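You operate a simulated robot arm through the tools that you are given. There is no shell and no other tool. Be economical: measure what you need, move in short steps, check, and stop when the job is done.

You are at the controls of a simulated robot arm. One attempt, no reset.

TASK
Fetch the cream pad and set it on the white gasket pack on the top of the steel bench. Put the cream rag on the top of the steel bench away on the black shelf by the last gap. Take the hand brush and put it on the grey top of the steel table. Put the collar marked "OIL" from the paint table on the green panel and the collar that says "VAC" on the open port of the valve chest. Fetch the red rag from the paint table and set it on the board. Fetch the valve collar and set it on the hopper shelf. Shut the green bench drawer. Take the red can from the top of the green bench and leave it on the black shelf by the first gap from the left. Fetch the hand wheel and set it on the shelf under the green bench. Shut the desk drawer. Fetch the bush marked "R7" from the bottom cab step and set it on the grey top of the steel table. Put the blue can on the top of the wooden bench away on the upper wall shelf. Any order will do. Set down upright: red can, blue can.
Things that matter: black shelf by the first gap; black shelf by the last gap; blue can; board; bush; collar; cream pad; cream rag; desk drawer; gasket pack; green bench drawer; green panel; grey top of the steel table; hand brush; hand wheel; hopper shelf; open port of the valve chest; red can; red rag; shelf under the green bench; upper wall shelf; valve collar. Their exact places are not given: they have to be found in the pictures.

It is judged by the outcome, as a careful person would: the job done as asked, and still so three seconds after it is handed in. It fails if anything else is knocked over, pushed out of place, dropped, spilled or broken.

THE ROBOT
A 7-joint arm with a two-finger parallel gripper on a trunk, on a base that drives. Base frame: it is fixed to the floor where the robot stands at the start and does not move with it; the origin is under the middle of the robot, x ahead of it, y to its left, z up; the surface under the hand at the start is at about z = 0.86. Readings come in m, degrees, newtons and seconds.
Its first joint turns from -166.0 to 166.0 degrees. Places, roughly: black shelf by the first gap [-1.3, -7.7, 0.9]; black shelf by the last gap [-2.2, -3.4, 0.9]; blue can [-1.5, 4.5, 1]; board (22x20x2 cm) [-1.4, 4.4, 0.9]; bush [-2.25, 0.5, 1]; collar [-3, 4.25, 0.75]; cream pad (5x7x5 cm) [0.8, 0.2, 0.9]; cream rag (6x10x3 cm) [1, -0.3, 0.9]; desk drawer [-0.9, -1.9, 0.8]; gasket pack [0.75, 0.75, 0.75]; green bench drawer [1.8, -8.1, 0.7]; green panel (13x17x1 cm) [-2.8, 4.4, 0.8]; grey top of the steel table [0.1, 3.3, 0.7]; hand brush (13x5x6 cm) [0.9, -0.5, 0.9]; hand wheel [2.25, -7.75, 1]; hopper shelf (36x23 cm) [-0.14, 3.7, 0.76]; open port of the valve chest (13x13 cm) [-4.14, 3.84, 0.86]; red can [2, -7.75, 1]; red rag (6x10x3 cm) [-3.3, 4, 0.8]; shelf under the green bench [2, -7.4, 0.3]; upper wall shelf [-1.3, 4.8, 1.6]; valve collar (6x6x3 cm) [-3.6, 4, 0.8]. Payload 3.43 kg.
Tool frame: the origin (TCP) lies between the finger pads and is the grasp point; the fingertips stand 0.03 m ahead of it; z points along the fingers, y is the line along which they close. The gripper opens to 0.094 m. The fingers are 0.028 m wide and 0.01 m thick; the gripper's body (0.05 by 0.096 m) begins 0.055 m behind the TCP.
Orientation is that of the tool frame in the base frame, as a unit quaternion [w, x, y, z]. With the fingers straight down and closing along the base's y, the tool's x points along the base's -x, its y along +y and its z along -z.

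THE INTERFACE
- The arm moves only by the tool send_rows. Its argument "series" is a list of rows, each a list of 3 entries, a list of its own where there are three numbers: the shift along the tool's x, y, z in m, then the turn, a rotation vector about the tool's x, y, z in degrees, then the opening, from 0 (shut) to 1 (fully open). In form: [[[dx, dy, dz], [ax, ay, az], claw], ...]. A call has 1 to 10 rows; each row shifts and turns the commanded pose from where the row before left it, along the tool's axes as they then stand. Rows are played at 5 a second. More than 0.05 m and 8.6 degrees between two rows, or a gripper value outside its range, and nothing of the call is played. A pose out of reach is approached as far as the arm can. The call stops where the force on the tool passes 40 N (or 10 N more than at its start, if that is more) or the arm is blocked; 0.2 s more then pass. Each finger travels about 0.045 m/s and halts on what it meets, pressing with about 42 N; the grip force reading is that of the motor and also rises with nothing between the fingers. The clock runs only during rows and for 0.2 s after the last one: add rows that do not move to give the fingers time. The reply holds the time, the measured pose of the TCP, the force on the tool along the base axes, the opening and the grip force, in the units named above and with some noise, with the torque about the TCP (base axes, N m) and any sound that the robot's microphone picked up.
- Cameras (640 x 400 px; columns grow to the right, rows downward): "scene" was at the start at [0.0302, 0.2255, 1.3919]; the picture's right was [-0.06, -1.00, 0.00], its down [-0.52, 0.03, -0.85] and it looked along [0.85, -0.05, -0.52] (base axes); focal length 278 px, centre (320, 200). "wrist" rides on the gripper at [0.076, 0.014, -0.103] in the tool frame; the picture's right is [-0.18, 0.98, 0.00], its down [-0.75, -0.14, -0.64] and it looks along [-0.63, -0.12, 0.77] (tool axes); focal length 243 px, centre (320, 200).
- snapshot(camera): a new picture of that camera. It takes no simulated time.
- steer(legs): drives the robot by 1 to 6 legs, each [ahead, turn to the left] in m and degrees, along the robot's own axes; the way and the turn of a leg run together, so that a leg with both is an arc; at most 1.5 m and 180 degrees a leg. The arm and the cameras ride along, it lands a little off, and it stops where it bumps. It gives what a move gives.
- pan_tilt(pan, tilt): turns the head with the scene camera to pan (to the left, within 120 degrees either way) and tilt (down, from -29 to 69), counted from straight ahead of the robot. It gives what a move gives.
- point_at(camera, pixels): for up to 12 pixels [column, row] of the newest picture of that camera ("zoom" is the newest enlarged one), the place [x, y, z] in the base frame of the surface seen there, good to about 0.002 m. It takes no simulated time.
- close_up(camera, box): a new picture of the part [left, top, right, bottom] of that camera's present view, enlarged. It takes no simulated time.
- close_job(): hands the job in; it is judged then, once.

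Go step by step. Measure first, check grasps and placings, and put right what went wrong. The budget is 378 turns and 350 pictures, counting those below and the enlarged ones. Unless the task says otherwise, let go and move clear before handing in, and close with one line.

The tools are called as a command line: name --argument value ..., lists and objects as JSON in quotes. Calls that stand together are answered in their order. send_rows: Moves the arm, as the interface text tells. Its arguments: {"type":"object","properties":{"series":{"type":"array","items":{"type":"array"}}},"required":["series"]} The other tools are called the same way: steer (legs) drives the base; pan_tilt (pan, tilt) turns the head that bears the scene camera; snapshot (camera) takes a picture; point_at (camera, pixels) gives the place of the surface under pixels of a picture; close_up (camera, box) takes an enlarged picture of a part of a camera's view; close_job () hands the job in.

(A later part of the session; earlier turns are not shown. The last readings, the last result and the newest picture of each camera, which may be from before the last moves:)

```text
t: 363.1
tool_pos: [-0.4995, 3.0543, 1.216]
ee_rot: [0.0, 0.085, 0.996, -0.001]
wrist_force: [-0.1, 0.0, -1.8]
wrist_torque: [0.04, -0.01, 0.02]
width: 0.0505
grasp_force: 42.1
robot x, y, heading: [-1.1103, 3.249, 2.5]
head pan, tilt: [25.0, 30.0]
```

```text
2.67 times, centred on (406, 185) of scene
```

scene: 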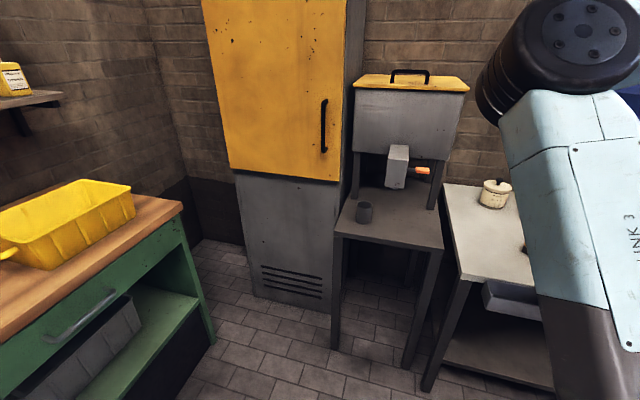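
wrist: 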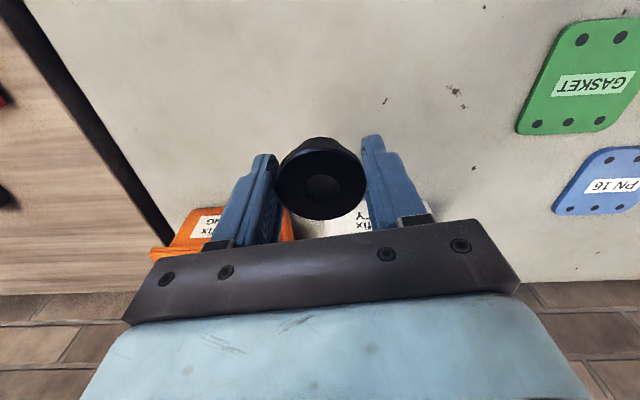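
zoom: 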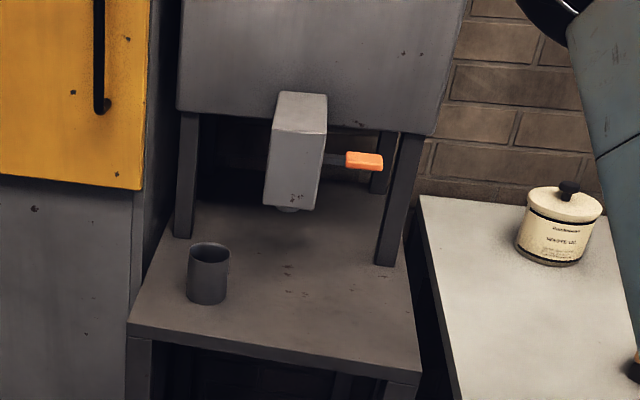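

point_at --camera "zoom" --pixels '[[380, 162], [348, 160], [270, 200], [315, 200], [290, 105], [400, 260], [415, 370], [300, 300]]'

```text
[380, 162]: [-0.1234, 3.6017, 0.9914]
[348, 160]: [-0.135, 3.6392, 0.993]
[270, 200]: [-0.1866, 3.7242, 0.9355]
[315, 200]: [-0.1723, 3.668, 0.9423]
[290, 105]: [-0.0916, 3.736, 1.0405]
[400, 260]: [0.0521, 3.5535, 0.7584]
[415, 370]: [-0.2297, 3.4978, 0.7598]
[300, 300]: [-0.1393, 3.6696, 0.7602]
```

The free spot is the front right of the hopper shelf near (−0.19,3.54); the orange valve handle ends at (−0.123,3.60,0.99), so I'll stand further north so the wrist stays clear. First check the cabinet.

point_at --camera "scene" --pixels '[[340, 160], [236, 160], [330, 280], [255, 280], [440, 110], [360, 100], [130, 200]]'

steer --legs '[[0, 38]]'

steer --legs '[[0, 15], [0.4, 0]]'

steer --legs '[[0, -38]]'

steer --legs '[[0, -25]]'

snapshot --camera "scene"

```text
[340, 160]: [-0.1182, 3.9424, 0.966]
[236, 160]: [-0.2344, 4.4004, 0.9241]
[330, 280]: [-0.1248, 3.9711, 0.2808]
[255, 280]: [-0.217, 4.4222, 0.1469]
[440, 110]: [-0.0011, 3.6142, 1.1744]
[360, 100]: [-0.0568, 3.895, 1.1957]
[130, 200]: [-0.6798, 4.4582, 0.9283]
```

```text
t: 365.5
tool_pos: [-0.5094, 3.4673, 1.2165]
ee_rot: [0.0, -0.241, 0.97, 0.0]
wrist_force: [0.1, 0.1, -1.6]
wrist_torque: [0.0, 0.01, -0.02]
width: 0.0508
grasp_force: 41.9
robot x, y, heading: [-1.0782, 3.2154, 40.2]
head pan, tilt: [25.0, 30.0]
```

```text
t: 369.0
tool_pos: [-0.3582, 3.9332, 1.2169]
ee_rot: [0.0, -0.361, 0.932, -0.001]
wrist_force: [0.1, -0.2, -2.3]
wrist_torque: [-0.06, 0.0, 0.0]
width: 0.0506
grasp_force: 41.9
robot x, y, heading: [-0.8469, 3.5438, 54.7]
head pan, tilt: [25.0, 30.0]
```

```text
t: 371.4
tool_pos: [-0.2189, 3.5526, 1.2166]
ee_rot: [0.0, -0.04, 0.999, -0.001]
wrist_force: [-0.2, -0.2, -1.2]
wrist_torque: [-0.02, 0.01, 0.02]
width: 0.0504
grasp_force: 41.9
robot x, y, heading: [-0.8604, 3.5954, 16.9]
head pan, tilt: [25.0, 30.0]
```

```text
t: 373.3
tool_pos: [-0.3031, 3.2815, 1.218]
ee_rot: [-0.001, 0.181, 0.983, -0.001]
wrist_force: [0.1, -0.6, -2.3]
wrist_torque: [0.03, 0.0, -0.01]
width: 0.0504
grasp_force: 42.5
robot x, y, heading: [-0.8596, 3.6256, -8.6]
head pan, tilt: [25.0, 30.0]
```

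```text
223 pictures are left
```

scene: 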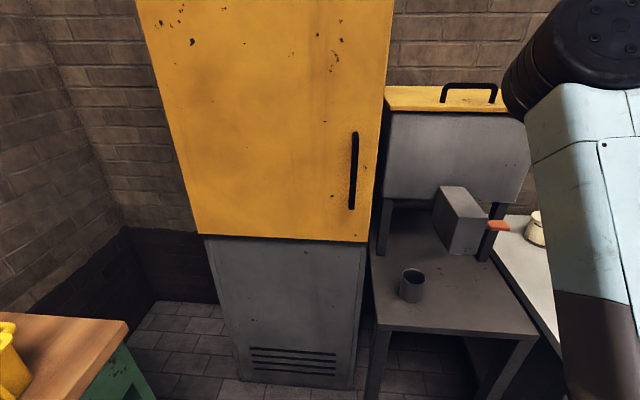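

send_rows --series '[[[-0.002, 0.0468, 0], [0, 0, 0], 0.2], [[-0.002, 0.0468, 0], [0, 0, 0], 0.2], [[-0.002, 0.0468, 0], [0, 0, 0], 0.2], [[-0.002, 0.0468, 0], [0, 0, 0], 0.2], [[-0.002, 0.0468, 0], [0, 0, 0], 0.2], [[-0.002, 0.0468, 0], [0, 0, 0], 0.2], [[0, 0, 0.05], [0, 0, 0], 0.2], [[0, 0, 0.05], [0, 0, 0], 0.2], [[0, 0, 0.05], [0, 0, 0], 0.2]]'

pan_tilt --pan 0 --tilt 25

snapshot --camera "scene"

snapshot --camera "wrist"

```text
t: 375.3
tool_pos: [-0.1915, 3.5362, 1.069]
ee_rot: [0.0, 0.181, 0.983, -0.001]
wrist_force: [-0.2, 0.3, -1.3]
wrist_torque: [0.0, -0.05, 0.0]
width: 0.0506
grasp_force: 42.0
robot x, y, heading: [-0.8586, 3.6256, -8.9]
head pan, tilt: [25.0, 30.0]
```

```text
t: 376.1
tool_pos: [-0.1916, 3.5358, 1.0697]
ee_rot: [0.001, 0.182, 0.983, -0.001]
wrist_force: [-0.9, -0.9, -2.1]
wrist_torque: [0.02, -0.01, 0.0]
width: 0.0506
grasp_force: 42.5
robot x, y, heading: [-0.8573, 3.6297, -8.7]
head pan, tilt: [0.0, 25.0]
```

```text
222 pictures are left
```

scene: 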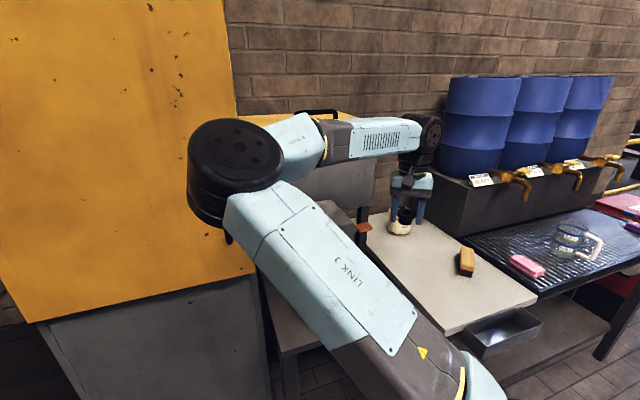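

```text
221 pictures are left
```

wrist: 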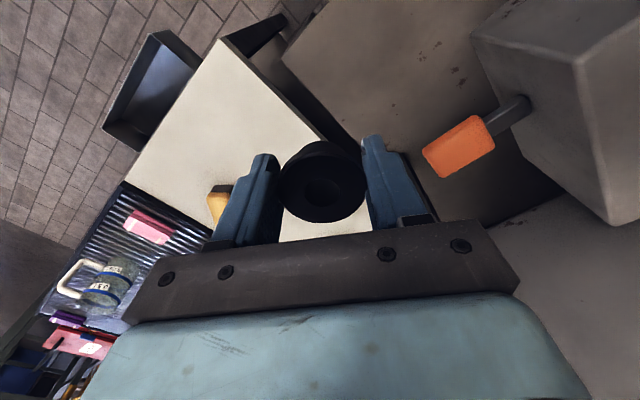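

point_at --camera "wrist" --pixels '[[428, 155], [440, 175], [488, 150], [470, 120], [300, 50], [350, 100], [480, 35], [400, 30]]'

```text
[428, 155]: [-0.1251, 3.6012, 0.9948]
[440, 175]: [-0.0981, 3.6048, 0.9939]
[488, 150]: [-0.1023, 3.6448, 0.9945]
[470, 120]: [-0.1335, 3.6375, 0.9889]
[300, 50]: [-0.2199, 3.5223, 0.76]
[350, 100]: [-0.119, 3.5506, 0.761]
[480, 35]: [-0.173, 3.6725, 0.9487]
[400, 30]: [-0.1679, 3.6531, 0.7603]
```

The handle's nearest corner is 8 cm from the hand axis sideways, so it clears. I'll shift slightly and lower.

send_rows --series '[[[0.0143, 0.0138, 0], [0, 0, 0], 0.2], [[0, 0, 0.05], [0, 0, 0], 0.2], [[0, 0, 0.05], [0, 0, 0], 0.2], [[0, 0, 0.05], [0, 0, 0], 0.2], [[0, 0, 0.05], [0, 0, 0], 0.2], [[0, 0, 0.05], [0, 0, 0], 0.2], [[0, 0, 0], [0, 0, 0], 0.2]]'

snapshot --camera "wrist"

```text
t: 377.8
tool_pos: [-0.1981, 3.5557, 0.8164]
ee_rot: [0.001, 0.181, 0.983, -0.001]
wrist_force: [-0.6, -0.1, -2.4]
wrist_torque: [0.02, 0.03, -0.04]
width: 0.0509
grasp_force: 42.1
robot x, y, heading: [-0.8533, 3.622, -9.0]
head pan, tilt: [0.0, 25.0]
```

```text
220 pictures are left
```

wrist: 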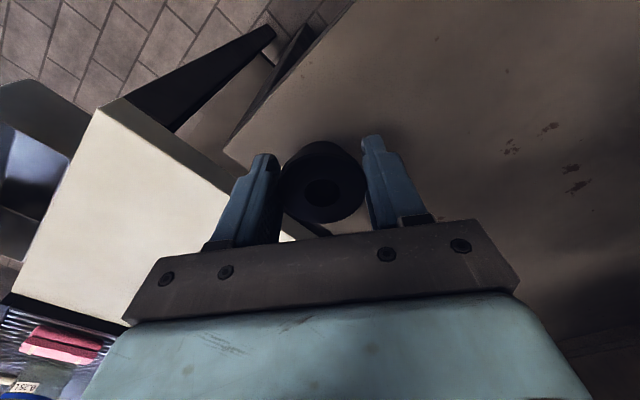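

point_at --camera "wrist" --pixels '[[228, 150], [238, 162], [255, 125], [280, 140], [300, 60], [345, 140], [290, 222]]'

```text
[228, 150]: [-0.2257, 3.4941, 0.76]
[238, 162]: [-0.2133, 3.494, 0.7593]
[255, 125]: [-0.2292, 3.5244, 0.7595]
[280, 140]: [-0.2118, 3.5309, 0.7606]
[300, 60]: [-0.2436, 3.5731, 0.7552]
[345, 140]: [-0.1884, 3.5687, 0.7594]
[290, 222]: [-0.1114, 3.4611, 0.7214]
```

Good margins to both edges. Lowering and releasing.

send_rows --series '[[[0, 0, 0.015], [0, 0, 0], 0.2], [[0, 0, 0.006], [0, 0, 0], 0.2], [[0, 0, 0.003], [0, 0, 0], 0.2], [[0, 0, 0], [0, 0, 0], 0.2]]'

```text
t: 378.8
tool_pos: [-0.1986, 3.5548, 0.7928]
ee_rot: [0.001, 0.181, 0.983, -0.001]
wrist_force: [-0.1, 0.6, -1.3]
wrist_torque: [0.0, 0.0, 0.02]
width: 0.0508
grasp_force: 42.7
robot x, y, heading: [-0.857, 3.6261, -8.6]
head pan, tilt: [0.0, 25.0]
```

send_rows --series '[[[0, 0, 0.002], [0, 0, 0], 0.2], [[0, 0, 0], [0, 0, 0], 0.6], [[0, 0, 0], [0, 0, 0], 0.72], [[0, 0, -0.04], [0, 0, 0], 0.72], [[0, 0, -0.05], [0, 0, 0], 0.72], [[0, 0, -0.05], [0, 0, 0], 0.72], [[0, 0, -0.05], [0, 0, 0], 0.72], [[0, 0, -0.05], [0, 0, 0], 0.72], [[0, 0, -0.05], [0, 0, 0], 0.72]]'

snapshot --camera "wrist"

```text
t: 380.8
tool_pos: [-0.2002, 3.5573, 1.0822]
ee_rot: [-0.001, 0.182, 0.983, -0.002]
wrist_force: [1.1, -0.3, -1.3]
wrist_torque: [-0.01, 0.04, 0.02]
width: 0.0679
grasp_force: 0.0
robot x, y, heading: [-0.8558, 3.626, -8.5]
head pan, tilt: [0.0, 25.0]
```

```text
219 pictures are left
```

wrist: 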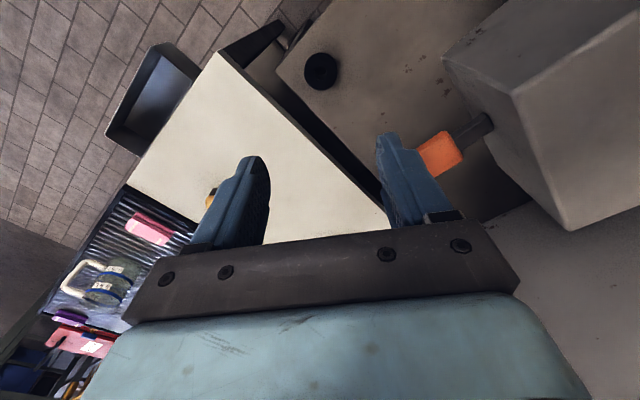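

The valve collar rests on the hopper shelf. Now back to the paint table for the red rag, reversing along the benches.

send_rows --series '[[[0, 0, -0.05], [0, 0, 0], 0.8], [[0, 0, -0.05], [0, 0, 0], 0.8], [[0, 0, -0.04], [0, 0, 0], 0.9], [[0.05, 0, 0], [0, 0, 0], 0.9], [[0.05, 0, 0], [0, 0, 0], 0.9], [[0, 0, 0], [0, 0, 0], 0.9]]'

steer --legs '[[-0.25, 0], [0, 20]]'

steer --legs '[[-0.9, 0], [-0.8, 0]]'

steer --legs '[[0, 38]]'

steer --legs '[[0, 38]]'

steer --legs '[[0, 35]]'

snapshot --camera "scene"

```text
t: 382.1
tool_pos: [-0.2944, 3.593, 1.2182]
ee_rot: [0.001, 0.181, 0.983, -0.001]
wrist_force: [-0.9, 0.3, -0.4]
wrist_torque: [-0.01, 0.02, -0.02]
width: 0.0846
grasp_force: 0.1
robot x, y, heading: [-0.8542, 3.6259, -8.7]
head pan, tilt: [0.0, 25.0]
```

```text
t: 385.2
tool_pos: [-0.5669, 3.8255, 1.2203]
ee_rot: [0.0, 0.008, 1.0, -0.002]
wrist_force: [0.5, 0.0, -0.1]
wrist_torque: [-0.01, -0.01, 0.01]
width: 0.0845
grasp_force: 0.0
robot x, y, heading: [-1.1031, 3.645, 11.0]
head pan, tilt: [0.0, 25.0]
```

```text
t: 394.0
tool_pos: [-2.2493, 3.5004, 1.2201]
ee_rot: [0.001, -0.005, 1.0, -0.001]
wrist_force: [-1.0, -0.1, 0.6]
wrist_torque: [-0.01, 0.0, 0.05]
width: 0.0844
grasp_force: 0.0
robot x, y, heading: [-2.7811, 3.3021, 12.5]
head pan, tilt: [0.0, 25.0]
```

```text
t: 396.4
tool_pos: [-2.4832, 3.7841, 1.2199]
ee_rot: [0.002, -0.33, 0.944, -0.001]
wrist_force: [-0.7, -0.5, 0.7]
wrist_torque: [-0.01, 0.01, 0.01]
width: 0.0847
grasp_force: 0.1
robot x, y, heading: [-2.7517, 3.2778, 50.0]
head pan, tilt: [0.0, 25.0]
```

```text
t: 398.8
tool_pos: [-2.8506, 3.8467, 1.2212]
ee_rot: [0.001, -0.617, 0.787, 0.0]
wrist_force: [-0.2, -0.5, -0.2]
wrist_torque: [0.0, 0.01, 0.02]
width: 0.0846
grasp_force: 0.0
robot x, y, heading: [-2.7116, 3.2757, 88.0]
head pan, tilt: [0.0, 25.0]
```

```text
t: 401.1
tool_pos: [-3.1472, 3.661, 1.2208]
ee_rot: [-0.001, 0.825, -0.566, -0.001]
wrist_force: [-0.7, -0.5, -0.2]
wrist_torque: [0.05, 0.0, -0.02]
width: 0.0844
grasp_force: 0.0
robot x, y, heading: [-2.6779, 3.2992, 122.6]
head pan, tilt: [0.0, 25.0]
```

```text
218 pictures are left
```

scene: 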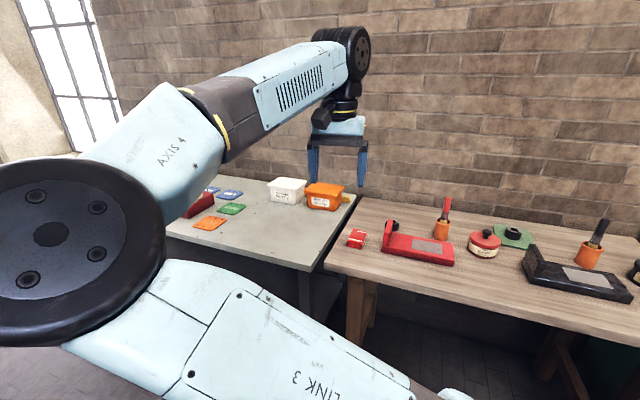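

steer --legs '[[0.12, 0]]'

snapshot --camera "wrist"

```text
t: 402.3
tool_pos: [-3.2109, 3.7631, 1.2226]
ee_rot: [-0.001, 0.825, -0.566, 0.0]
wrist_force: [-0.2, -0.2, -0.1]
wrist_torque: [0.03, -0.04, -0.01]
width: 0.0846
grasp_force: 0.2
robot x, y, heading: [-2.7409, 3.4002, 122.6]
head pan, tilt: [0.0, 25.0]
```

```text
217 pictures are left
```

wrist: 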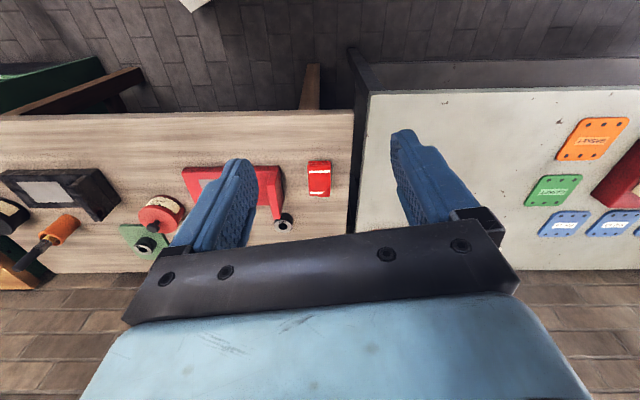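

point_at --camera "wrist" --pixels '[[310, 163], [331, 163], [310, 193], [329, 193], [320, 178], [280, 185]]'

close_up --camera "wrist" --box '[256, 140, 384, 220]'

```text
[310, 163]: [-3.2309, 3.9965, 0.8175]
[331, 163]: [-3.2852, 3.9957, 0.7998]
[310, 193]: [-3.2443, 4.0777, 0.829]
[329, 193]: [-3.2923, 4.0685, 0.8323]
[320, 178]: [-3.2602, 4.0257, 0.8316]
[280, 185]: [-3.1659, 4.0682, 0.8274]
```

```text
5.00 times, centred on (320, 180) of wrist
```

zoom: 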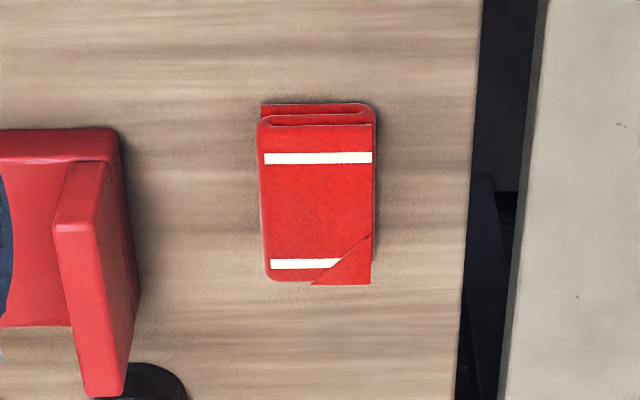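

send_rows --series '[[[-0.042, 0, 0], [0, 0, 6], 0.85], [[-0.042, 0, 0], [0, 0, 6], 0.85], [[-0.042, 0, 0], [0, 0, 0], 0.85], [[-0.042, 0, 0], [0, 0, 0], 0.85], [[-0.042, -0.0, 0], [0, 0, 0], 0.85], [[-0.042, 0, 0], [0, 0, 0], 0.85], [[0, 0, 0.05], [0, 0, 0], 0.85], [[0, 0, 0.05], [0, 0, 0], 0.85], [[0, 0, 0.05], [0, 0, 0], 0.85], [[0, 0, 0], [0, 0, 0], 0.85]]'

snapshot --camera "wrist"

```text
t: 404.5
tool_pos: [-3.2651, 4.0062, 1.0728]
ee_rot: [-0.002, 0.761, -0.648, 0.0]
wrist_force: [-0.4, -0.3, 1.0]
wrist_torque: [-0.01, 0.0, 0.0]
width: 0.0798
grasp_force: 0.3
robot x, y, heading: [-2.7405, 3.3975, 123.0]
head pan, tilt: [0.0, 25.0]
```

```text
215 pictures are left
```

wrist: 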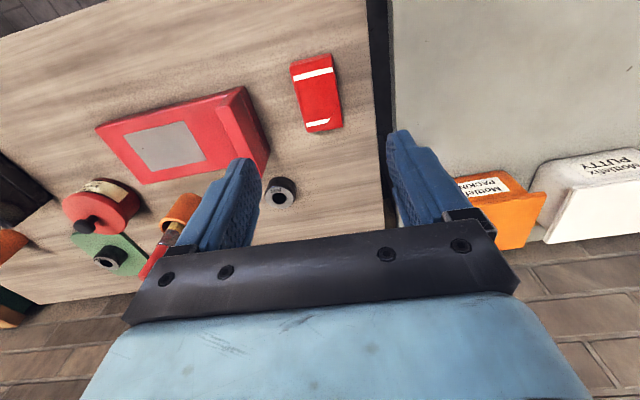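

point_at --camera "wrist" --pixels '[[292, 63], [331, 55], [308, 130], [341, 126], [317, 92], [269, 150], [258, 110]]'

```text
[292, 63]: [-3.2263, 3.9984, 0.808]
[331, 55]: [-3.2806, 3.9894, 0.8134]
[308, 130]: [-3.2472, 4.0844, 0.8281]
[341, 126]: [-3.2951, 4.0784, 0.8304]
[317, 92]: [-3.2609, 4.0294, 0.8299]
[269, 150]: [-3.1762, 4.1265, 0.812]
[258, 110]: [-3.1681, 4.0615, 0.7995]
```

Rag centre (−3.262,4.038), well aligned. Going down and gripping.

send_rows --series '[[[-0.031, -0.008, 0], [0, 0, 0], 1], [[0, 0, 0.05], [0, 0, -2], 1], [[0, 0, 0.05], [0, 0, 0], 1], [[0, 0, 0.05], [0, 0, 0], 1], [[0, 0, 0.05], [0, 0, 0], 1], [[0, 0, 0.039], [0, 0, 0], 1], [[0, 0, 0], [0, 0, 0], 0.1], [[0, 0, 0], [0, 0, 0], 0.1], [[0, 0, 0], [0, 0, 0], 0.1], [[0, 0, 0], [0, 0, 0], 0.1]]'

send_rows --series '[[[0, 0, -0.04], [0, 0, 0], 0.1], [[0, 0, -0.05], [0, 0, 0], 0.1], [[0, 0, -0.05], [0, 0, 0], 0.1]]'

snapshot --camera "wrist"

```text
t: 406.7
tool_pos: [-3.2608, 4.0406, 0.8348]
ee_rot: [-0.001, 0.772, -0.636, 0.0]
wrist_force: [-0.3, -0.1, -0.4]
wrist_torque: [0.04, 0.02, 0.0]
width: 0.0626
grasp_force: 42.2
robot x, y, heading: [-2.7403, 3.4005, 122.6]
head pan, tilt: [0.0, 25.0]
```

```text
t: 407.5
tool_pos: [-3.2625, 4.0422, 0.9715]
ee_rot: [-0.001, 0.772, -0.636, 0.0]
wrist_force: [-0.3, 1.1, -1.1]
wrist_torque: [-0.02, -0.06, -0.01]
width: 0.063
grasp_force: 42.2
robot x, y, heading: [-2.7375, 3.3953, 122.9]
head pan, tilt: [0.0, 25.0]
```

```text
214 pictures are left
```

wrist: 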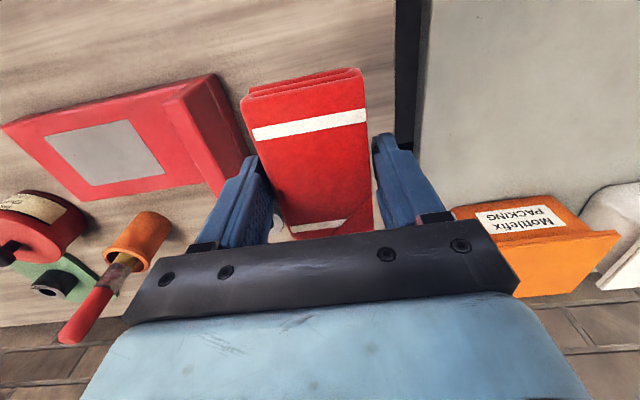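

The rag is held. I'll carry it to the board on the wooden bench, standing to its right.

send_rows --series '[[[0, 0, -0.05], [0, 0, 0], 0.1], [[0, 0, -0.05], [0, 0, 0], 0.1], [[0, 0, -0.05], [0, 0, 0], 0.1], [[0, 0, -0.05], [0, 0, 0], 0.1], [[0, 0, -0.05], [0, 0, 0], 0.1], [[0.05, 0, 0], [0, 0, 0], 0.1], [[0.05, 0, 0], [0, 0, 0], 0.1], [[0.05, 0, 0], [0, 0, 0], 0.1], [[0.05, 0, 0], [0, 0, 0], 0.1]]'

steer --legs '[[-0.3, 0], [0, -38]]'

steer --legs '[[0, -38]]'

steer --legs '[[0, -38]]'

steer --legs '[[0.8, 0], [0.8, 0]]'

steer --legs '[[0, 38]]'

steer --legs '[[0, 38]]'

steer --legs '[[0, 35]]'

snapshot --camera "scene"

```text
t: 409.5
tool_pos: [-3.2224, 3.8437, 1.2216]
ee_rot: [0.0, 0.771, -0.637, -0.001]
wrist_force: [0.9, 1.0, -1.2]
wrist_torque: [-0.04, 0.03, 0.0]
width: 0.0605
grasp_force: 42.0
robot x, y, heading: [-2.7405, 3.3979, 122.6]
head pan, tilt: [0.0, 25.0]
```

```text
t: 413.6
tool_pos: [-2.6872, 3.7878, 1.2208]
ee_rot: [0.002, -0.526, 0.851, 0.0]
wrist_force: [0.5, 0.3, -1.0]
wrist_torque: [0.01, 0.01, 0.01]
width: 0.0599
grasp_force: 41.8
robot x, y, heading: [-2.62, 3.1463, 84.5]
head pan, tilt: [0.0, 25.0]
```

```text
t: 416.0
tool_pos: [-2.2773, 3.6931, 1.2216]
ee_rot: [0.0, -0.22, 0.975, 0.0]
wrist_force: [0.0, -0.9, -1.4]
wrist_torque: [0.0, -0.02, 0.0]
width: 0.0594
grasp_force: 41.8
robot x, y, heading: [-2.6529, 3.1772, 47.0]
head pan, tilt: [0.0, 25.0]
```

```text
t: 418.4
tool_pos: [-2.0439, 3.3564, 1.2222]
ee_rot: [0.002, 0.106, 0.994, -0.001]
wrist_force: [-0.8, 0.1, -0.2]
wrist_torque: [0.01, -0.01, -0.01]
width: 0.0592
grasp_force: 42.3
robot x, y, heading: [-2.6642, 3.2252, 9.7]
head pan, tilt: [0.0, 25.0]
```

```text
t: 426.7
tool_pos: [-0.4645, 3.6529, 1.2223]
ee_rot: [0.0, 0.098, 0.995, -0.001]
wrist_force: [-0.5, -0.9, -0.2]
wrist_torque: [0.04, 0.0, -0.04]
width: 0.0587
grasp_force: 42.2
robot x, y, heading: [-1.0844, 3.5112, 10.8]
head pan, tilt: [0.0, 25.0]
```

```text
t: 429.1
tool_pos: [-0.6863, 4.0052, 1.2241]
ee_rot: [0.001, -0.233, 0.972, 0.0]
wrist_force: [0.1, 0.1, -0.4]
wrist_torque: [0.0, -0.01, 0.0]
width: 0.0589
grasp_force: 41.9
robot x, y, heading: [-1.0509, 3.4808, 49.0]
head pan, tilt: [0.0, 25.0]
```

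```text
t: 431.5
tool_pos: [-1.0903, 4.1231, 1.2236]
ee_rot: [0.001, -0.54, 0.842, -0.001]
wrist_force: [-1.1, 0.6, -0.6]
wrist_torque: [0.0, 0.02, 0.01]
width: 0.059
grasp_force: 41.9
robot x, y, heading: [-1.0062, 3.4815, 87.1]
head pan, tilt: [0.0, 25.0]
```

```text
t: 433.8
tool_pos: [-1.4366, 3.9572, 1.2247]
ee_rot: [-0.001, 0.766, -0.643, -0.001]
wrist_force: [0.4, -1.1, -1.6]
wrist_torque: [0.02, -0.01, 0.01]
width: 0.0587
grasp_force: 42.4
robot x, y, heading: [-0.9658, 3.5025, 121.6]
head pan, tilt: [0.0, 25.0]
```

```text
213 pictures are left
```

scene: 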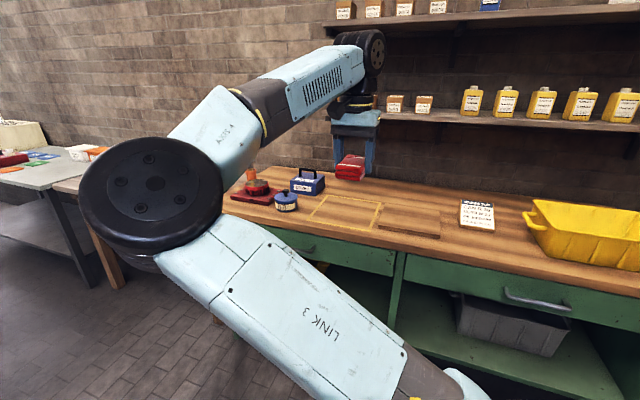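

steer --legs '[[0.12, 0]]'

close_up --camera "scene" --box '[300, 160, 520, 298]'

```text
t: 435.0
tool_pos: [-1.4978, 4.0609, 1.224]
ee_rot: [-0.002, 0.765, -0.644, 0.0]
wrist_force: [-1.1, -0.3, -1.0]
wrist_torque: [0.0, -0.03, -0.01]
width: 0.0587
grasp_force: 42.0
robot x, y, heading: [-1.0316, 3.604, 121.4]
head pan, tilt: [0.0, 25.0]
```

```text
2.90 times, centred on (410, 229) of scene
```

zoom: 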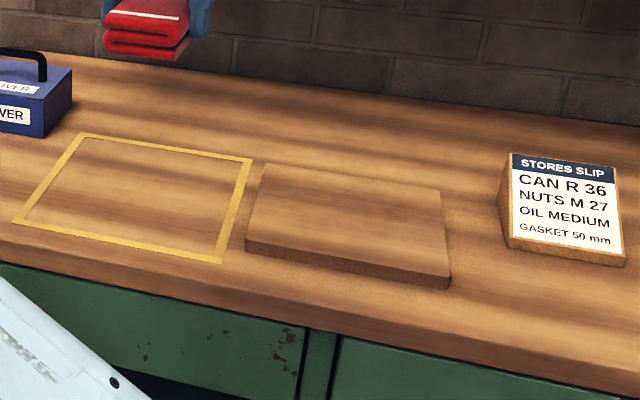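

point_at --camera "zoom" --pixels '[[262, 168], [440, 190], [448, 280], [248, 245], [350, 215]]'

```text
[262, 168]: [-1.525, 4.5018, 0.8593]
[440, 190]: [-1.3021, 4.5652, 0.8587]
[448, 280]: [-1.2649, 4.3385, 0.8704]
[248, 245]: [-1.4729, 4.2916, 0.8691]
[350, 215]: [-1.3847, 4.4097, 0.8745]
```

Board centre ≈(−1.39,4.40), top 0.875. Carrying the rag over it.

send_rows --series '[[[-0.039, -0.0205, 0], [0, 0, 0], 0.1], [[-0.039, -0.0205, 0], [0, 0, 0], 0.1], [[-0.039, -0.0205, 0], [0, 0, 0], 0.1], [[-0.039, -0.0205, 0], [0, 0, 0], 0.1], [[-0.039, -0.0205, 0], [0, 0, 0], 0.1], [[-0.039, -0.0205, 0], [0, 0, 0], 0.1], [[-0.039, -0.0205, 0], [0, 0, 0], 0.1], [[-0.039, -0.0205, 0], [0, 0, 0], 0.1], [[0, 0, 0.05], [0, 0, 0], 0.1], [[0, 0, 0.05], [0, 0, 0], 0.1]]'

snapshot --camera "scene"

snapshot --camera "wrist"

```text
t: 437.2
tool_pos: [-1.3892, 4.3936, 1.1259]
ee_rot: [-0.001, 0.765, -0.644, 0.0]
wrist_force: [-0.5, -0.7, -0.3]
wrist_torque: [0.0, 0.03, -0.01]
width: 0.0588
grasp_force: 42.3
robot x, y, heading: [-1.0261, 3.6022, 121.6]
head pan, tilt: [0.0, 25.0]
```

```text
211 pictures are left
```

scene: 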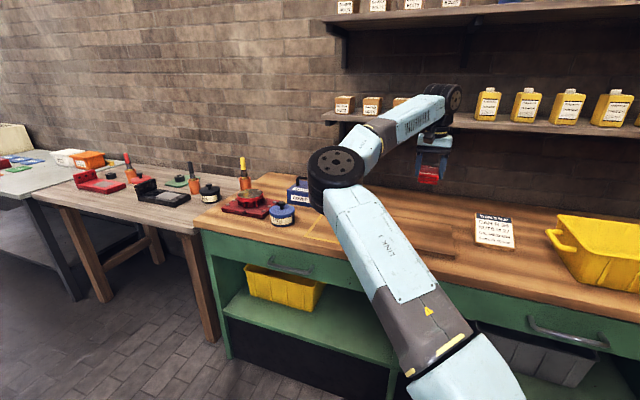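

```text
210 pictures are left
```

wrist: 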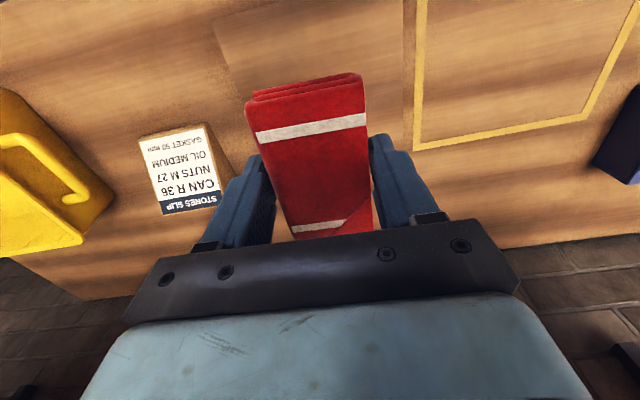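

I'll check the wrist lump's clearance from the lower shelf before going down.

point_at --camera "scene" --pixels '[[455, 100], [440, 120], [447, 88], [470, 122], [500, 124], [425, 140], [410, 122]]'

close_up --camera "scene" --box '[360, 70, 520, 190]'

```text
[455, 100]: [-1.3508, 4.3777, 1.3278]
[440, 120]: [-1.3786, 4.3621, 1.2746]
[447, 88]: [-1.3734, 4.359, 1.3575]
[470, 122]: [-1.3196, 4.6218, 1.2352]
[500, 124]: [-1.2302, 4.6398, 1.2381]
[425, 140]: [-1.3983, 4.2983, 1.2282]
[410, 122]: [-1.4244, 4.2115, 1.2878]
```

```text
3.33 times, centred on (440, 130) of scene
```

zoom: 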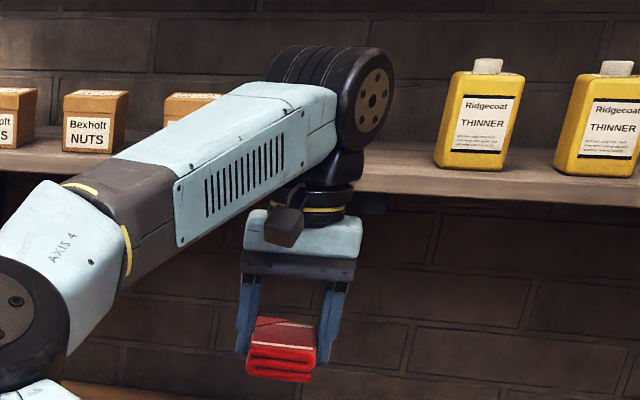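

The lump ends well before the shelf front (y≈4.62). Lowering.

send_rows --series '[[[0, 0, 0.05], [0, 0, 0], 0.1], [[0, 0, 0.05], [0, 0, 0], 0.1], [[0, 0, 0.05], [0, 0, 0], 0.1], [[0, 0, 0.04], [0, 0, 0], 0.1], [[0, 0, 0.015], [0, 0, 0], 0.1], [[0, 0, 0], [0, 0, 0], 0.1]]'

snapshot --camera "wrist"

close_up --camera "scene" --box '[340, 170, 500, 270]'

```text
t: 438.6
tool_pos: [-1.3882, 4.3953, 0.9187]
ee_rot: [-0.001, 0.765, -0.644, 0.0]
wrist_force: [-0.1, -0.3, -0.9]
wrist_torque: [0.04, 0.03, 0.0]
width: 0.0587
grasp_force: 41.8
robot x, y, heading: [-1.0307, 3.6025, 121.6]
head pan, tilt: [0.0, 25.0]
```

```text
208 pictures are left
```

wrist: 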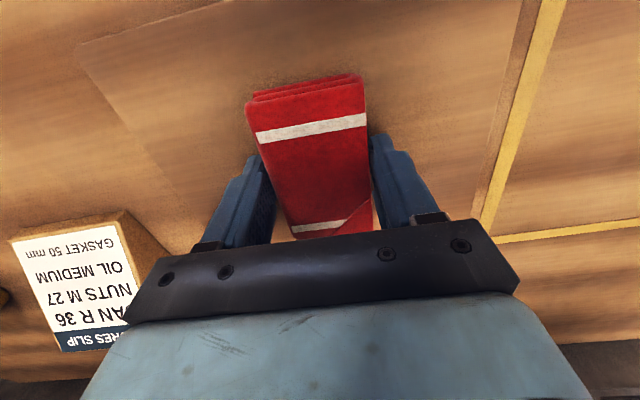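

```text
4.00 times, centred on (420, 220) of scene
```

zoom: 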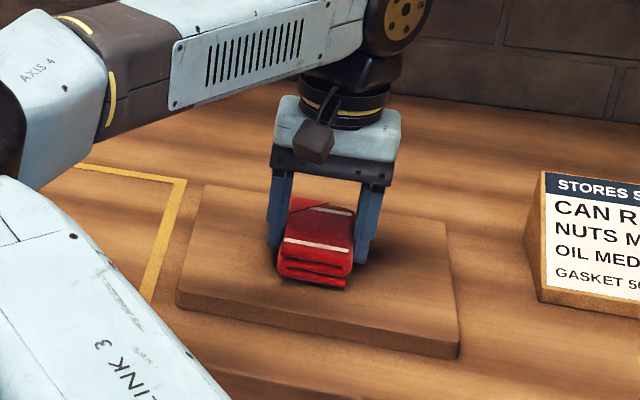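

send_rows --series '[[[0, 0, 0.006], [0, 0, 0], 0.1], [[0, 0, 0.002], [0, 0, 0], 0.1], [[0, 0, 0], [0, 0, 0], 0.6], [[0, 0, 0], [0, 0, 0], 0.9], [[0, 0, 0], [0, 0, 0], 0.9], [[0, 0, -0.04], [0, 0, 0], 0.9], [[0, 0, -0.05], [0, 0, 0], 0.9], [[0, 0, -0.05], [0, 0, 0], 0.9], [[0, 0, -0.05], [0, 0, 0], 0.9], [[0, 0, -0.05], [0, 0, 0], 0.9]]'

snapshot --camera "wrist"

```text
t: 440.8
tool_pos: [-1.3911, 4.3947, 1.1534]
ee_rot: [0.0, 0.765, -0.644, 0.001]
wrist_force: [0.0, -0.6, -0.4]
wrist_torque: [-0.02, -0.02, 0.0]
width: 0.0847
grasp_force: 0.1
robot x, y, heading: [-1.0292, 3.6043, 121.1]
head pan, tilt: [0.0, 25.0]
```

```text
206 pictures are left
```

wrist: 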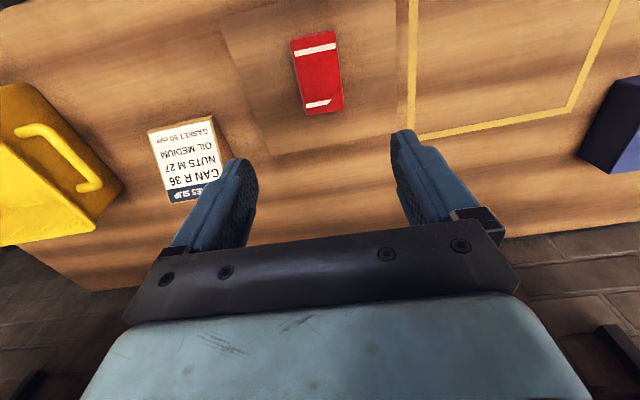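

The red rag lies on the board. Next the bush on the cab step: retract, turn round and drive south for a look.

send_rows --series '[[[0, 0, -0.05], [0, 0, 0], 0.9], [[0.05, 0, 0], [0, 0, 0], 0.9], [[0.05, 0, 0], [0, 0, 0], 0.9], [[0.05, 0, 0], [0, 0, 0], 0.9], [[0.05, 0, 0], [0, 0, 0], 0.9]]'

steer --legs '[[-0.3, 0], [0, 38]]'

steer --legs '[[0, 38]]'

steer --legs '[[0, 38]]'

pan_tilt --pan 20 --tilt 15

snapshot --camera "scene"

```text
t: 442.0
tool_pos: [-1.3561, 4.1996, 1.1992]
ee_rot: [-0.001, 0.765, -0.644, 0.001]
wrist_force: [-0.1, 1.5, -0.9]
wrist_torque: [-0.07, 0.03, 0.01]
width: 0.0846
grasp_force: 0.0
robot x, y, heading: [-1.0281, 3.6046, 121.2]
head pan, tilt: [0.0, 25.0]
```

```text
t: 446.1
tool_pos: [-1.4979, 3.6162, 1.201]
ee_rot: [-0.002, 0.933, -0.359, 0.0]
wrist_force: [-0.4, -0.1, 0.0]
wrist_torque: [0.02, -0.03, 0.0]
width: 0.0844
grasp_force: 0.0
robot x, y, heading: [-0.8569, 3.3924, 159.4]
head pan, tilt: [0.0, 25.0]
```

```text
t: 448.5
tool_pos: [-1.497, 3.1763, 1.1998]
ee_rot: [-0.002, 0.999, -0.035, -0.001]
wrist_force: [0.9, 0.6, 0.4]
wrist_torque: [-0.03, -0.05, -0.02]
width: 0.0845
grasp_force: 0.0
robot x, y, heading: [-0.8709, 3.4412, -163.0]
head pan, tilt: [0.0, 25.0]
```

```text
t: 450.9
tool_pos: [-1.1945, 2.845, 1.2002]
ee_rot: [-0.002, 0.955, 0.297, -0.001]
wrist_force: [0.1, -0.2, 1.4]
wrist_torque: [0.02, 0.0, 0.0]
width: 0.0846
grasp_force: 0.0
robot x, y, heading: [-0.9112, 3.4683, -124.9]
head pan, tilt: [0.0, 25.0]
```

```text
t: 451.7
tool_pos: [-1.1944, 2.8457, 1.2014]
ee_rot: [-0.002, 0.955, 0.296, -0.001]
wrist_force: [-0.3, 0.2, 0.7]
wrist_torque: [-0.01, 0.02, -0.06]
width: 0.0846
grasp_force: 0.0
robot x, y, heading: [-0.911, 3.4652, -124.6]
head pan, tilt: [20.0, 15.0]
```

```text
205 pictures are left
```

scene: 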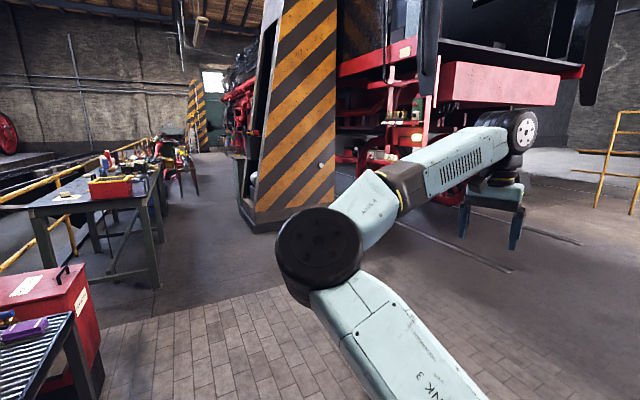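

steer --legs '[[0.8, 8], [0.9, 0]]'

pan_tilt --pan -20 --tilt 15

snapshot --camera "scene"

```text
t: 460.4
tool_pos: [-1.9243, 1.3348, 1.2009]
ee_rot: [-0.001, 0.935, 0.356, -0.001]
wrist_force: [0.0, -0.4, -0.5]
wrist_torque: [-0.01, -0.03, 0.01]
width: 0.0844
grasp_force: 0.0
robot x, y, heading: [-1.72, 1.9927, -117.4]
head pan, tilt: [20.0, 15.0]
```

```text
t: 461.5
tool_pos: [-1.9263, 1.3337, 1.2024]
ee_rot: [-0.002, 0.935, 0.355, -0.001]
wrist_force: [-0.3, 0.4, -0.6]
wrist_torque: [0.01, -0.01, 0.03]
width: 0.0847
grasp_force: 0.0
robot x, y, heading: [-1.7208, 1.9886, -117.2]
head pan, tilt: [-20.0, 15.0]
```

```text
204 pictures are left
```

scene: 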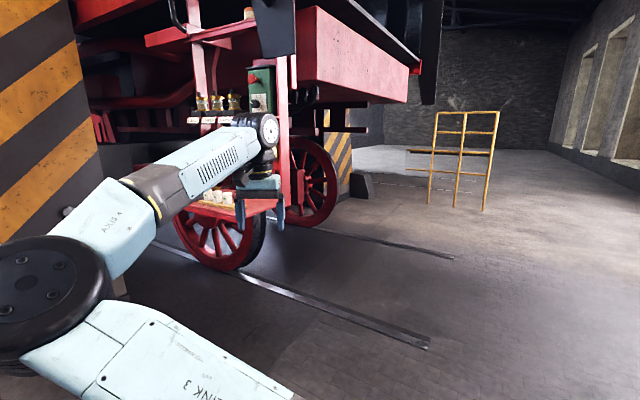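

point_at --camera "scene" --pixels '[[205, 210], [235, 205], [270, 205], [190, 122], [215, 118], [262, 90], [290, 150], [190, 205]]'

close_up --camera "scene" --box '[160, 60, 320, 240]'

```text
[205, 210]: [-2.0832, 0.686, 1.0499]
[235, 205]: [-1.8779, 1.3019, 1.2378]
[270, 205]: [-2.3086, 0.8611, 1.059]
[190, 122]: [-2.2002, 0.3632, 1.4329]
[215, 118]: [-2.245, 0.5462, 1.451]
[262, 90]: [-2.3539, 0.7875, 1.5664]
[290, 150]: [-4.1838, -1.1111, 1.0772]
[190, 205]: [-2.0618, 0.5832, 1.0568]
```

```text
2.22 times, centred on (240, 150) of scene
```

zoom: 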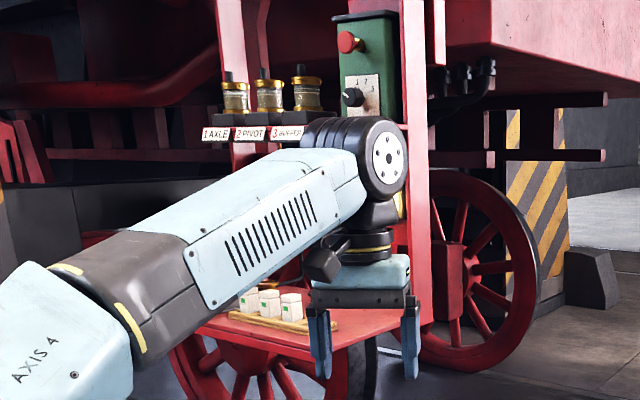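

The bottom step is at z≈1.05 with its front near x≈−2.07, facing east. I'll drive round to face it.

steer --legs '[[0, 40]]'

steer --legs '[[0, 12], [0.6, 0], [0.55, 0]]'

steer --legs '[[0, -38]]'

steer --legs '[[0, -38]]'

steer --legs '[[0, -38]]'

pan_tilt --pan 0 --tilt 20

snapshot --camera "scene"

```text
t: 464.0
tool_pos: [-1.442, 1.3624, 1.2013]
ee_rot: [-0.001, 0.751, 0.661, -0.001]
wrist_force: [0.4, 0.3, -0.5]
wrist_torque: [-0.01, 0.01, -0.06]
width: 0.0844
grasp_force: 0.0
robot x, y, heading: [-1.7719, 1.981, -76.5]
head pan, tilt: [-20.0, 15.0]
```

```text
t: 471.2
tool_pos: [-0.8227, 0.3883, 1.2024]
ee_rot: [-0.001, 0.679, 0.735, -0.002]
wrist_force: [0.5, -0.3, -0.2]
wrist_torque: [-0.01, 0.04, 0.02]
width: 0.0846
grasp_force: 0.0
robot x, y, heading: [-1.2701, 0.9223, -64.8]
head pan, tilt: [-20.0, 15.0]
```

```text
t: 473.6
tool_pos: [-1.2483, 0.2295, 1.2018]
ee_rot: [0.0, 0.881, 0.474, -0.002]
wrist_force: [-0.2, -0.5, -0.1]
wrist_torque: [-0.02, -0.01, -0.03]
width: 0.0847
grasp_force: 0.0
robot x, y, heading: [-1.2263, 0.9147, -102.9]
head pan, tilt: [-20.0, 15.0]
```

```text
t: 476.0
tool_pos: [-1.671, 0.3911, 1.2041]
ee_rot: [-0.002, 0.988, 0.157, -0.001]
wrist_force: [-0.6, -0.2, -0.4]
wrist_torque: [-0.01, 0.02, 0.02]
width: 0.0846
grasp_force: 0.0
robot x, y, heading: [-1.1933, 0.8792, -141.1]
head pan, tilt: [-20.0, 15.0]
```

```text
t: 478.4
tool_pos: [-1.8665, 0.7922, 1.2042]
ee_rot: [-0.001, 0.984, -0.176, -0.001]
wrist_force: [-0.1, 0.1, -0.7]
wrist_torque: [0.05, 0.02, -0.01]
width: 0.0845
grasp_force: 0.0
robot x, y, heading: [-1.1898, 0.8303, -179.6]
head pan, tilt: [-20.0, 15.0]
```

```text
t: 479.3
tool_pos: [-1.8666, 0.7907, 1.2046]
ee_rot: [-0.002, 0.984, -0.176, -0.001]
wrist_force: [0.4, -0.3, 0.2]
wrist_torque: [0.03, -0.04, -0.02]
width: 0.0845
grasp_force: 0.1
robot x, y, heading: [-1.1904, 0.8296, -179.7]
head pan, tilt: [0.0, 20.0]
```

```text
202 pictures are left
```

scene: 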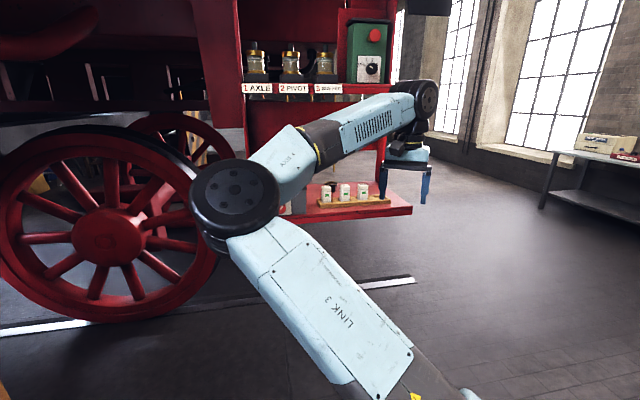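

close_up --camera "scene" --box '[250, 150, 430, 262]'

snapshot --camera "wrist"

```text
3.56 times, centred on (340, 206) of scene
```

zoom: 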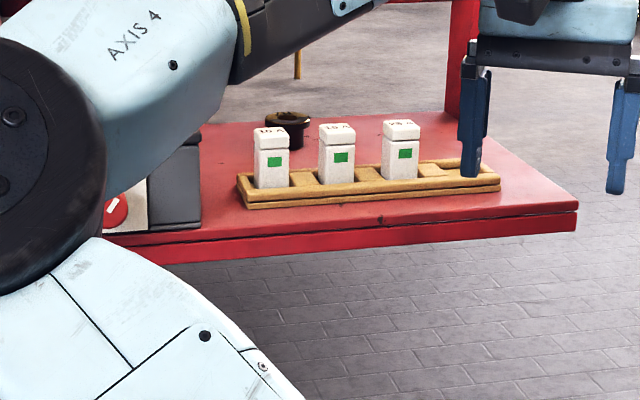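

```text
200 pictures are left
```

wrist: 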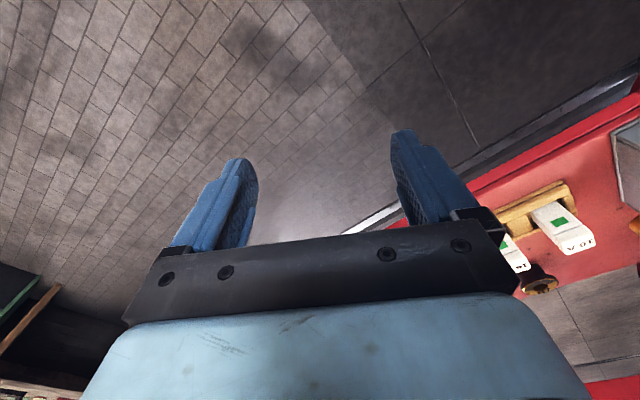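

The bush with the brass flange is behind the little bottles at zoom (287,125). I'll measure.

point_at --camera "zoom" --pixels '[[287, 116], [270, 118], [306, 120], [297, 138], [270, 132], [335, 130], [400, 125], [265, 185], [480, 180], [570, 205], [440, 120], [180, 145]]'

point_at --camera "scene" --pixels '[[345, 88], [270, 88], [388, 92], [388, 150], [425, 100]]'

```text
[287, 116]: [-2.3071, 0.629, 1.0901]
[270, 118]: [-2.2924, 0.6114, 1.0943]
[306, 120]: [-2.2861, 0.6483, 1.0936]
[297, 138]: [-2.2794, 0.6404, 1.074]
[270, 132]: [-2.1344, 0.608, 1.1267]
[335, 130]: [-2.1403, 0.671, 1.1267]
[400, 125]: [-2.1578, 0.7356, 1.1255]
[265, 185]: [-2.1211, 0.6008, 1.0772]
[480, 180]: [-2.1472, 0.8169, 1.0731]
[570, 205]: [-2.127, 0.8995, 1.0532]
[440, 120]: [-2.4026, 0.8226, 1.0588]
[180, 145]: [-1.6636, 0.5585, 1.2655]
```

```text
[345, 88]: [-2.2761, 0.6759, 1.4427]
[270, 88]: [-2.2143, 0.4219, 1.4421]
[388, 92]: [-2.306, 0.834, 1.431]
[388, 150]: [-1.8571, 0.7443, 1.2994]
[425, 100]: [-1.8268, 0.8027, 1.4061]
```

The bush centre is about (−2.295,0.63), flange top 1.094, set behind the bottles and just under the upper shelf. A pitched approach from the north-east should clear the bottles; I'll drive round there and look.

steer --legs '[[0, -38]]'

steer --legs '[[0, -22], [0.75, 0]]'

steer --legs '[[0, 38]]'

steer --legs '[[0, 38]]'

steer --legs '[[0, 35]]'

pan_tilt --pan 0 --tilt 20

snapshot --camera "scene"

```text
t: 481.7
tool_pos: [-1.7478, 1.2147, 1.2034]
ee_rot: [-0.002, 0.874, -0.486, 0.001]
wrist_force: [-0.1, 0.8, -0.8]
wrist_torque: [0.0, 0.04, 0.01]
width: 0.0849
grasp_force: 0.1
robot x, y, heading: [-1.2214, 0.7948, 142.9]
head pan, tilt: [0.0, 20.0]
```

```text
t: 487.1
tool_pos: [-1.9347, 2.0208, 1.2037]
ee_rot: [-0.001, 0.766, -0.642, 0.0]
wrist_force: [-0.4, 0.2, -0.1]
wrist_torque: [0.01, 0.0, -0.01]
width: 0.0847
grasp_force: 0.1
robot x, y, heading: [-1.6007, 1.4352, 120.9]
head pan, tilt: [0.0, 20.0]
```

```text
t: 489.5
tool_pos: [-2.2257, 1.6912, 1.2044]
ee_rot: [-0.001, 0.933, -0.359, 0.0]
wrist_force: [-0.8, 0.6, -0.7]
wrist_torque: [0.03, 0.0, 0.03]
width: 0.0846
grasp_force: 0.1
robot x, y, heading: [-1.5837, 1.4845, 159.0]
head pan, tilt: [0.0, 20.0]
```

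```text
t: 491.9
tool_pos: [-2.212, 1.2429, 1.2037]
ee_rot: [-0.002, 1.0, -0.029, 0.0]
wrist_force: [-0.7, 0.4, 0.1]
wrist_torque: [-0.01, 0.03, 0.03]
width: 0.0845
grasp_force: 0.1
robot x, y, heading: [-1.5957, 1.5283, -163.0]
head pan, tilt: [0.0, 20.0]
```

```text
t: 494.2
tool_pos: [-1.9284, 0.9376, 1.2056]
ee_rot: [-0.002, 0.96, 0.281, 0.0]
wrist_force: [0.7, -0.2, 0.9]
wrist_torque: [0.0, 0.0, 0.0]
width: 0.0844
grasp_force: 0.1
robot x, y, heading: [-1.6244, 1.5548, -127.5]
head pan, tilt: [0.0, 20.0]
```

```text
t: 494.8
tool_pos: [-1.9295, 0.9368, 1.2049]
ee_rot: [-0.001, 0.96, 0.281, 0.0]
wrist_force: [0.3, 0.1, 1.1]
wrist_torque: [-0.01, -0.02, 0.02]
width: 0.0846
grasp_force: 0.1
robot x, y, heading: [-1.632, 1.5566, -127.1]
head pan, tilt: [0.0, 20.0]
```

```text
199 pictures are left
```

scene: 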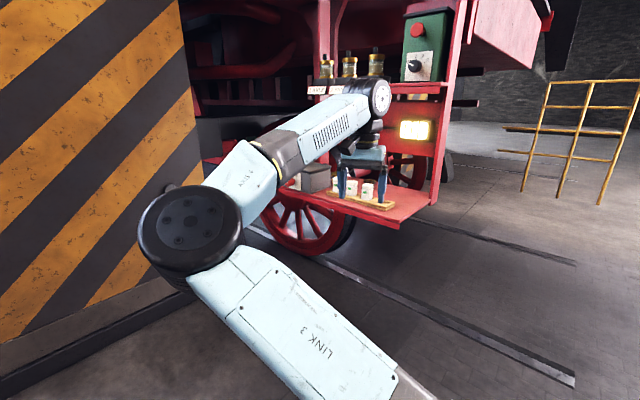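

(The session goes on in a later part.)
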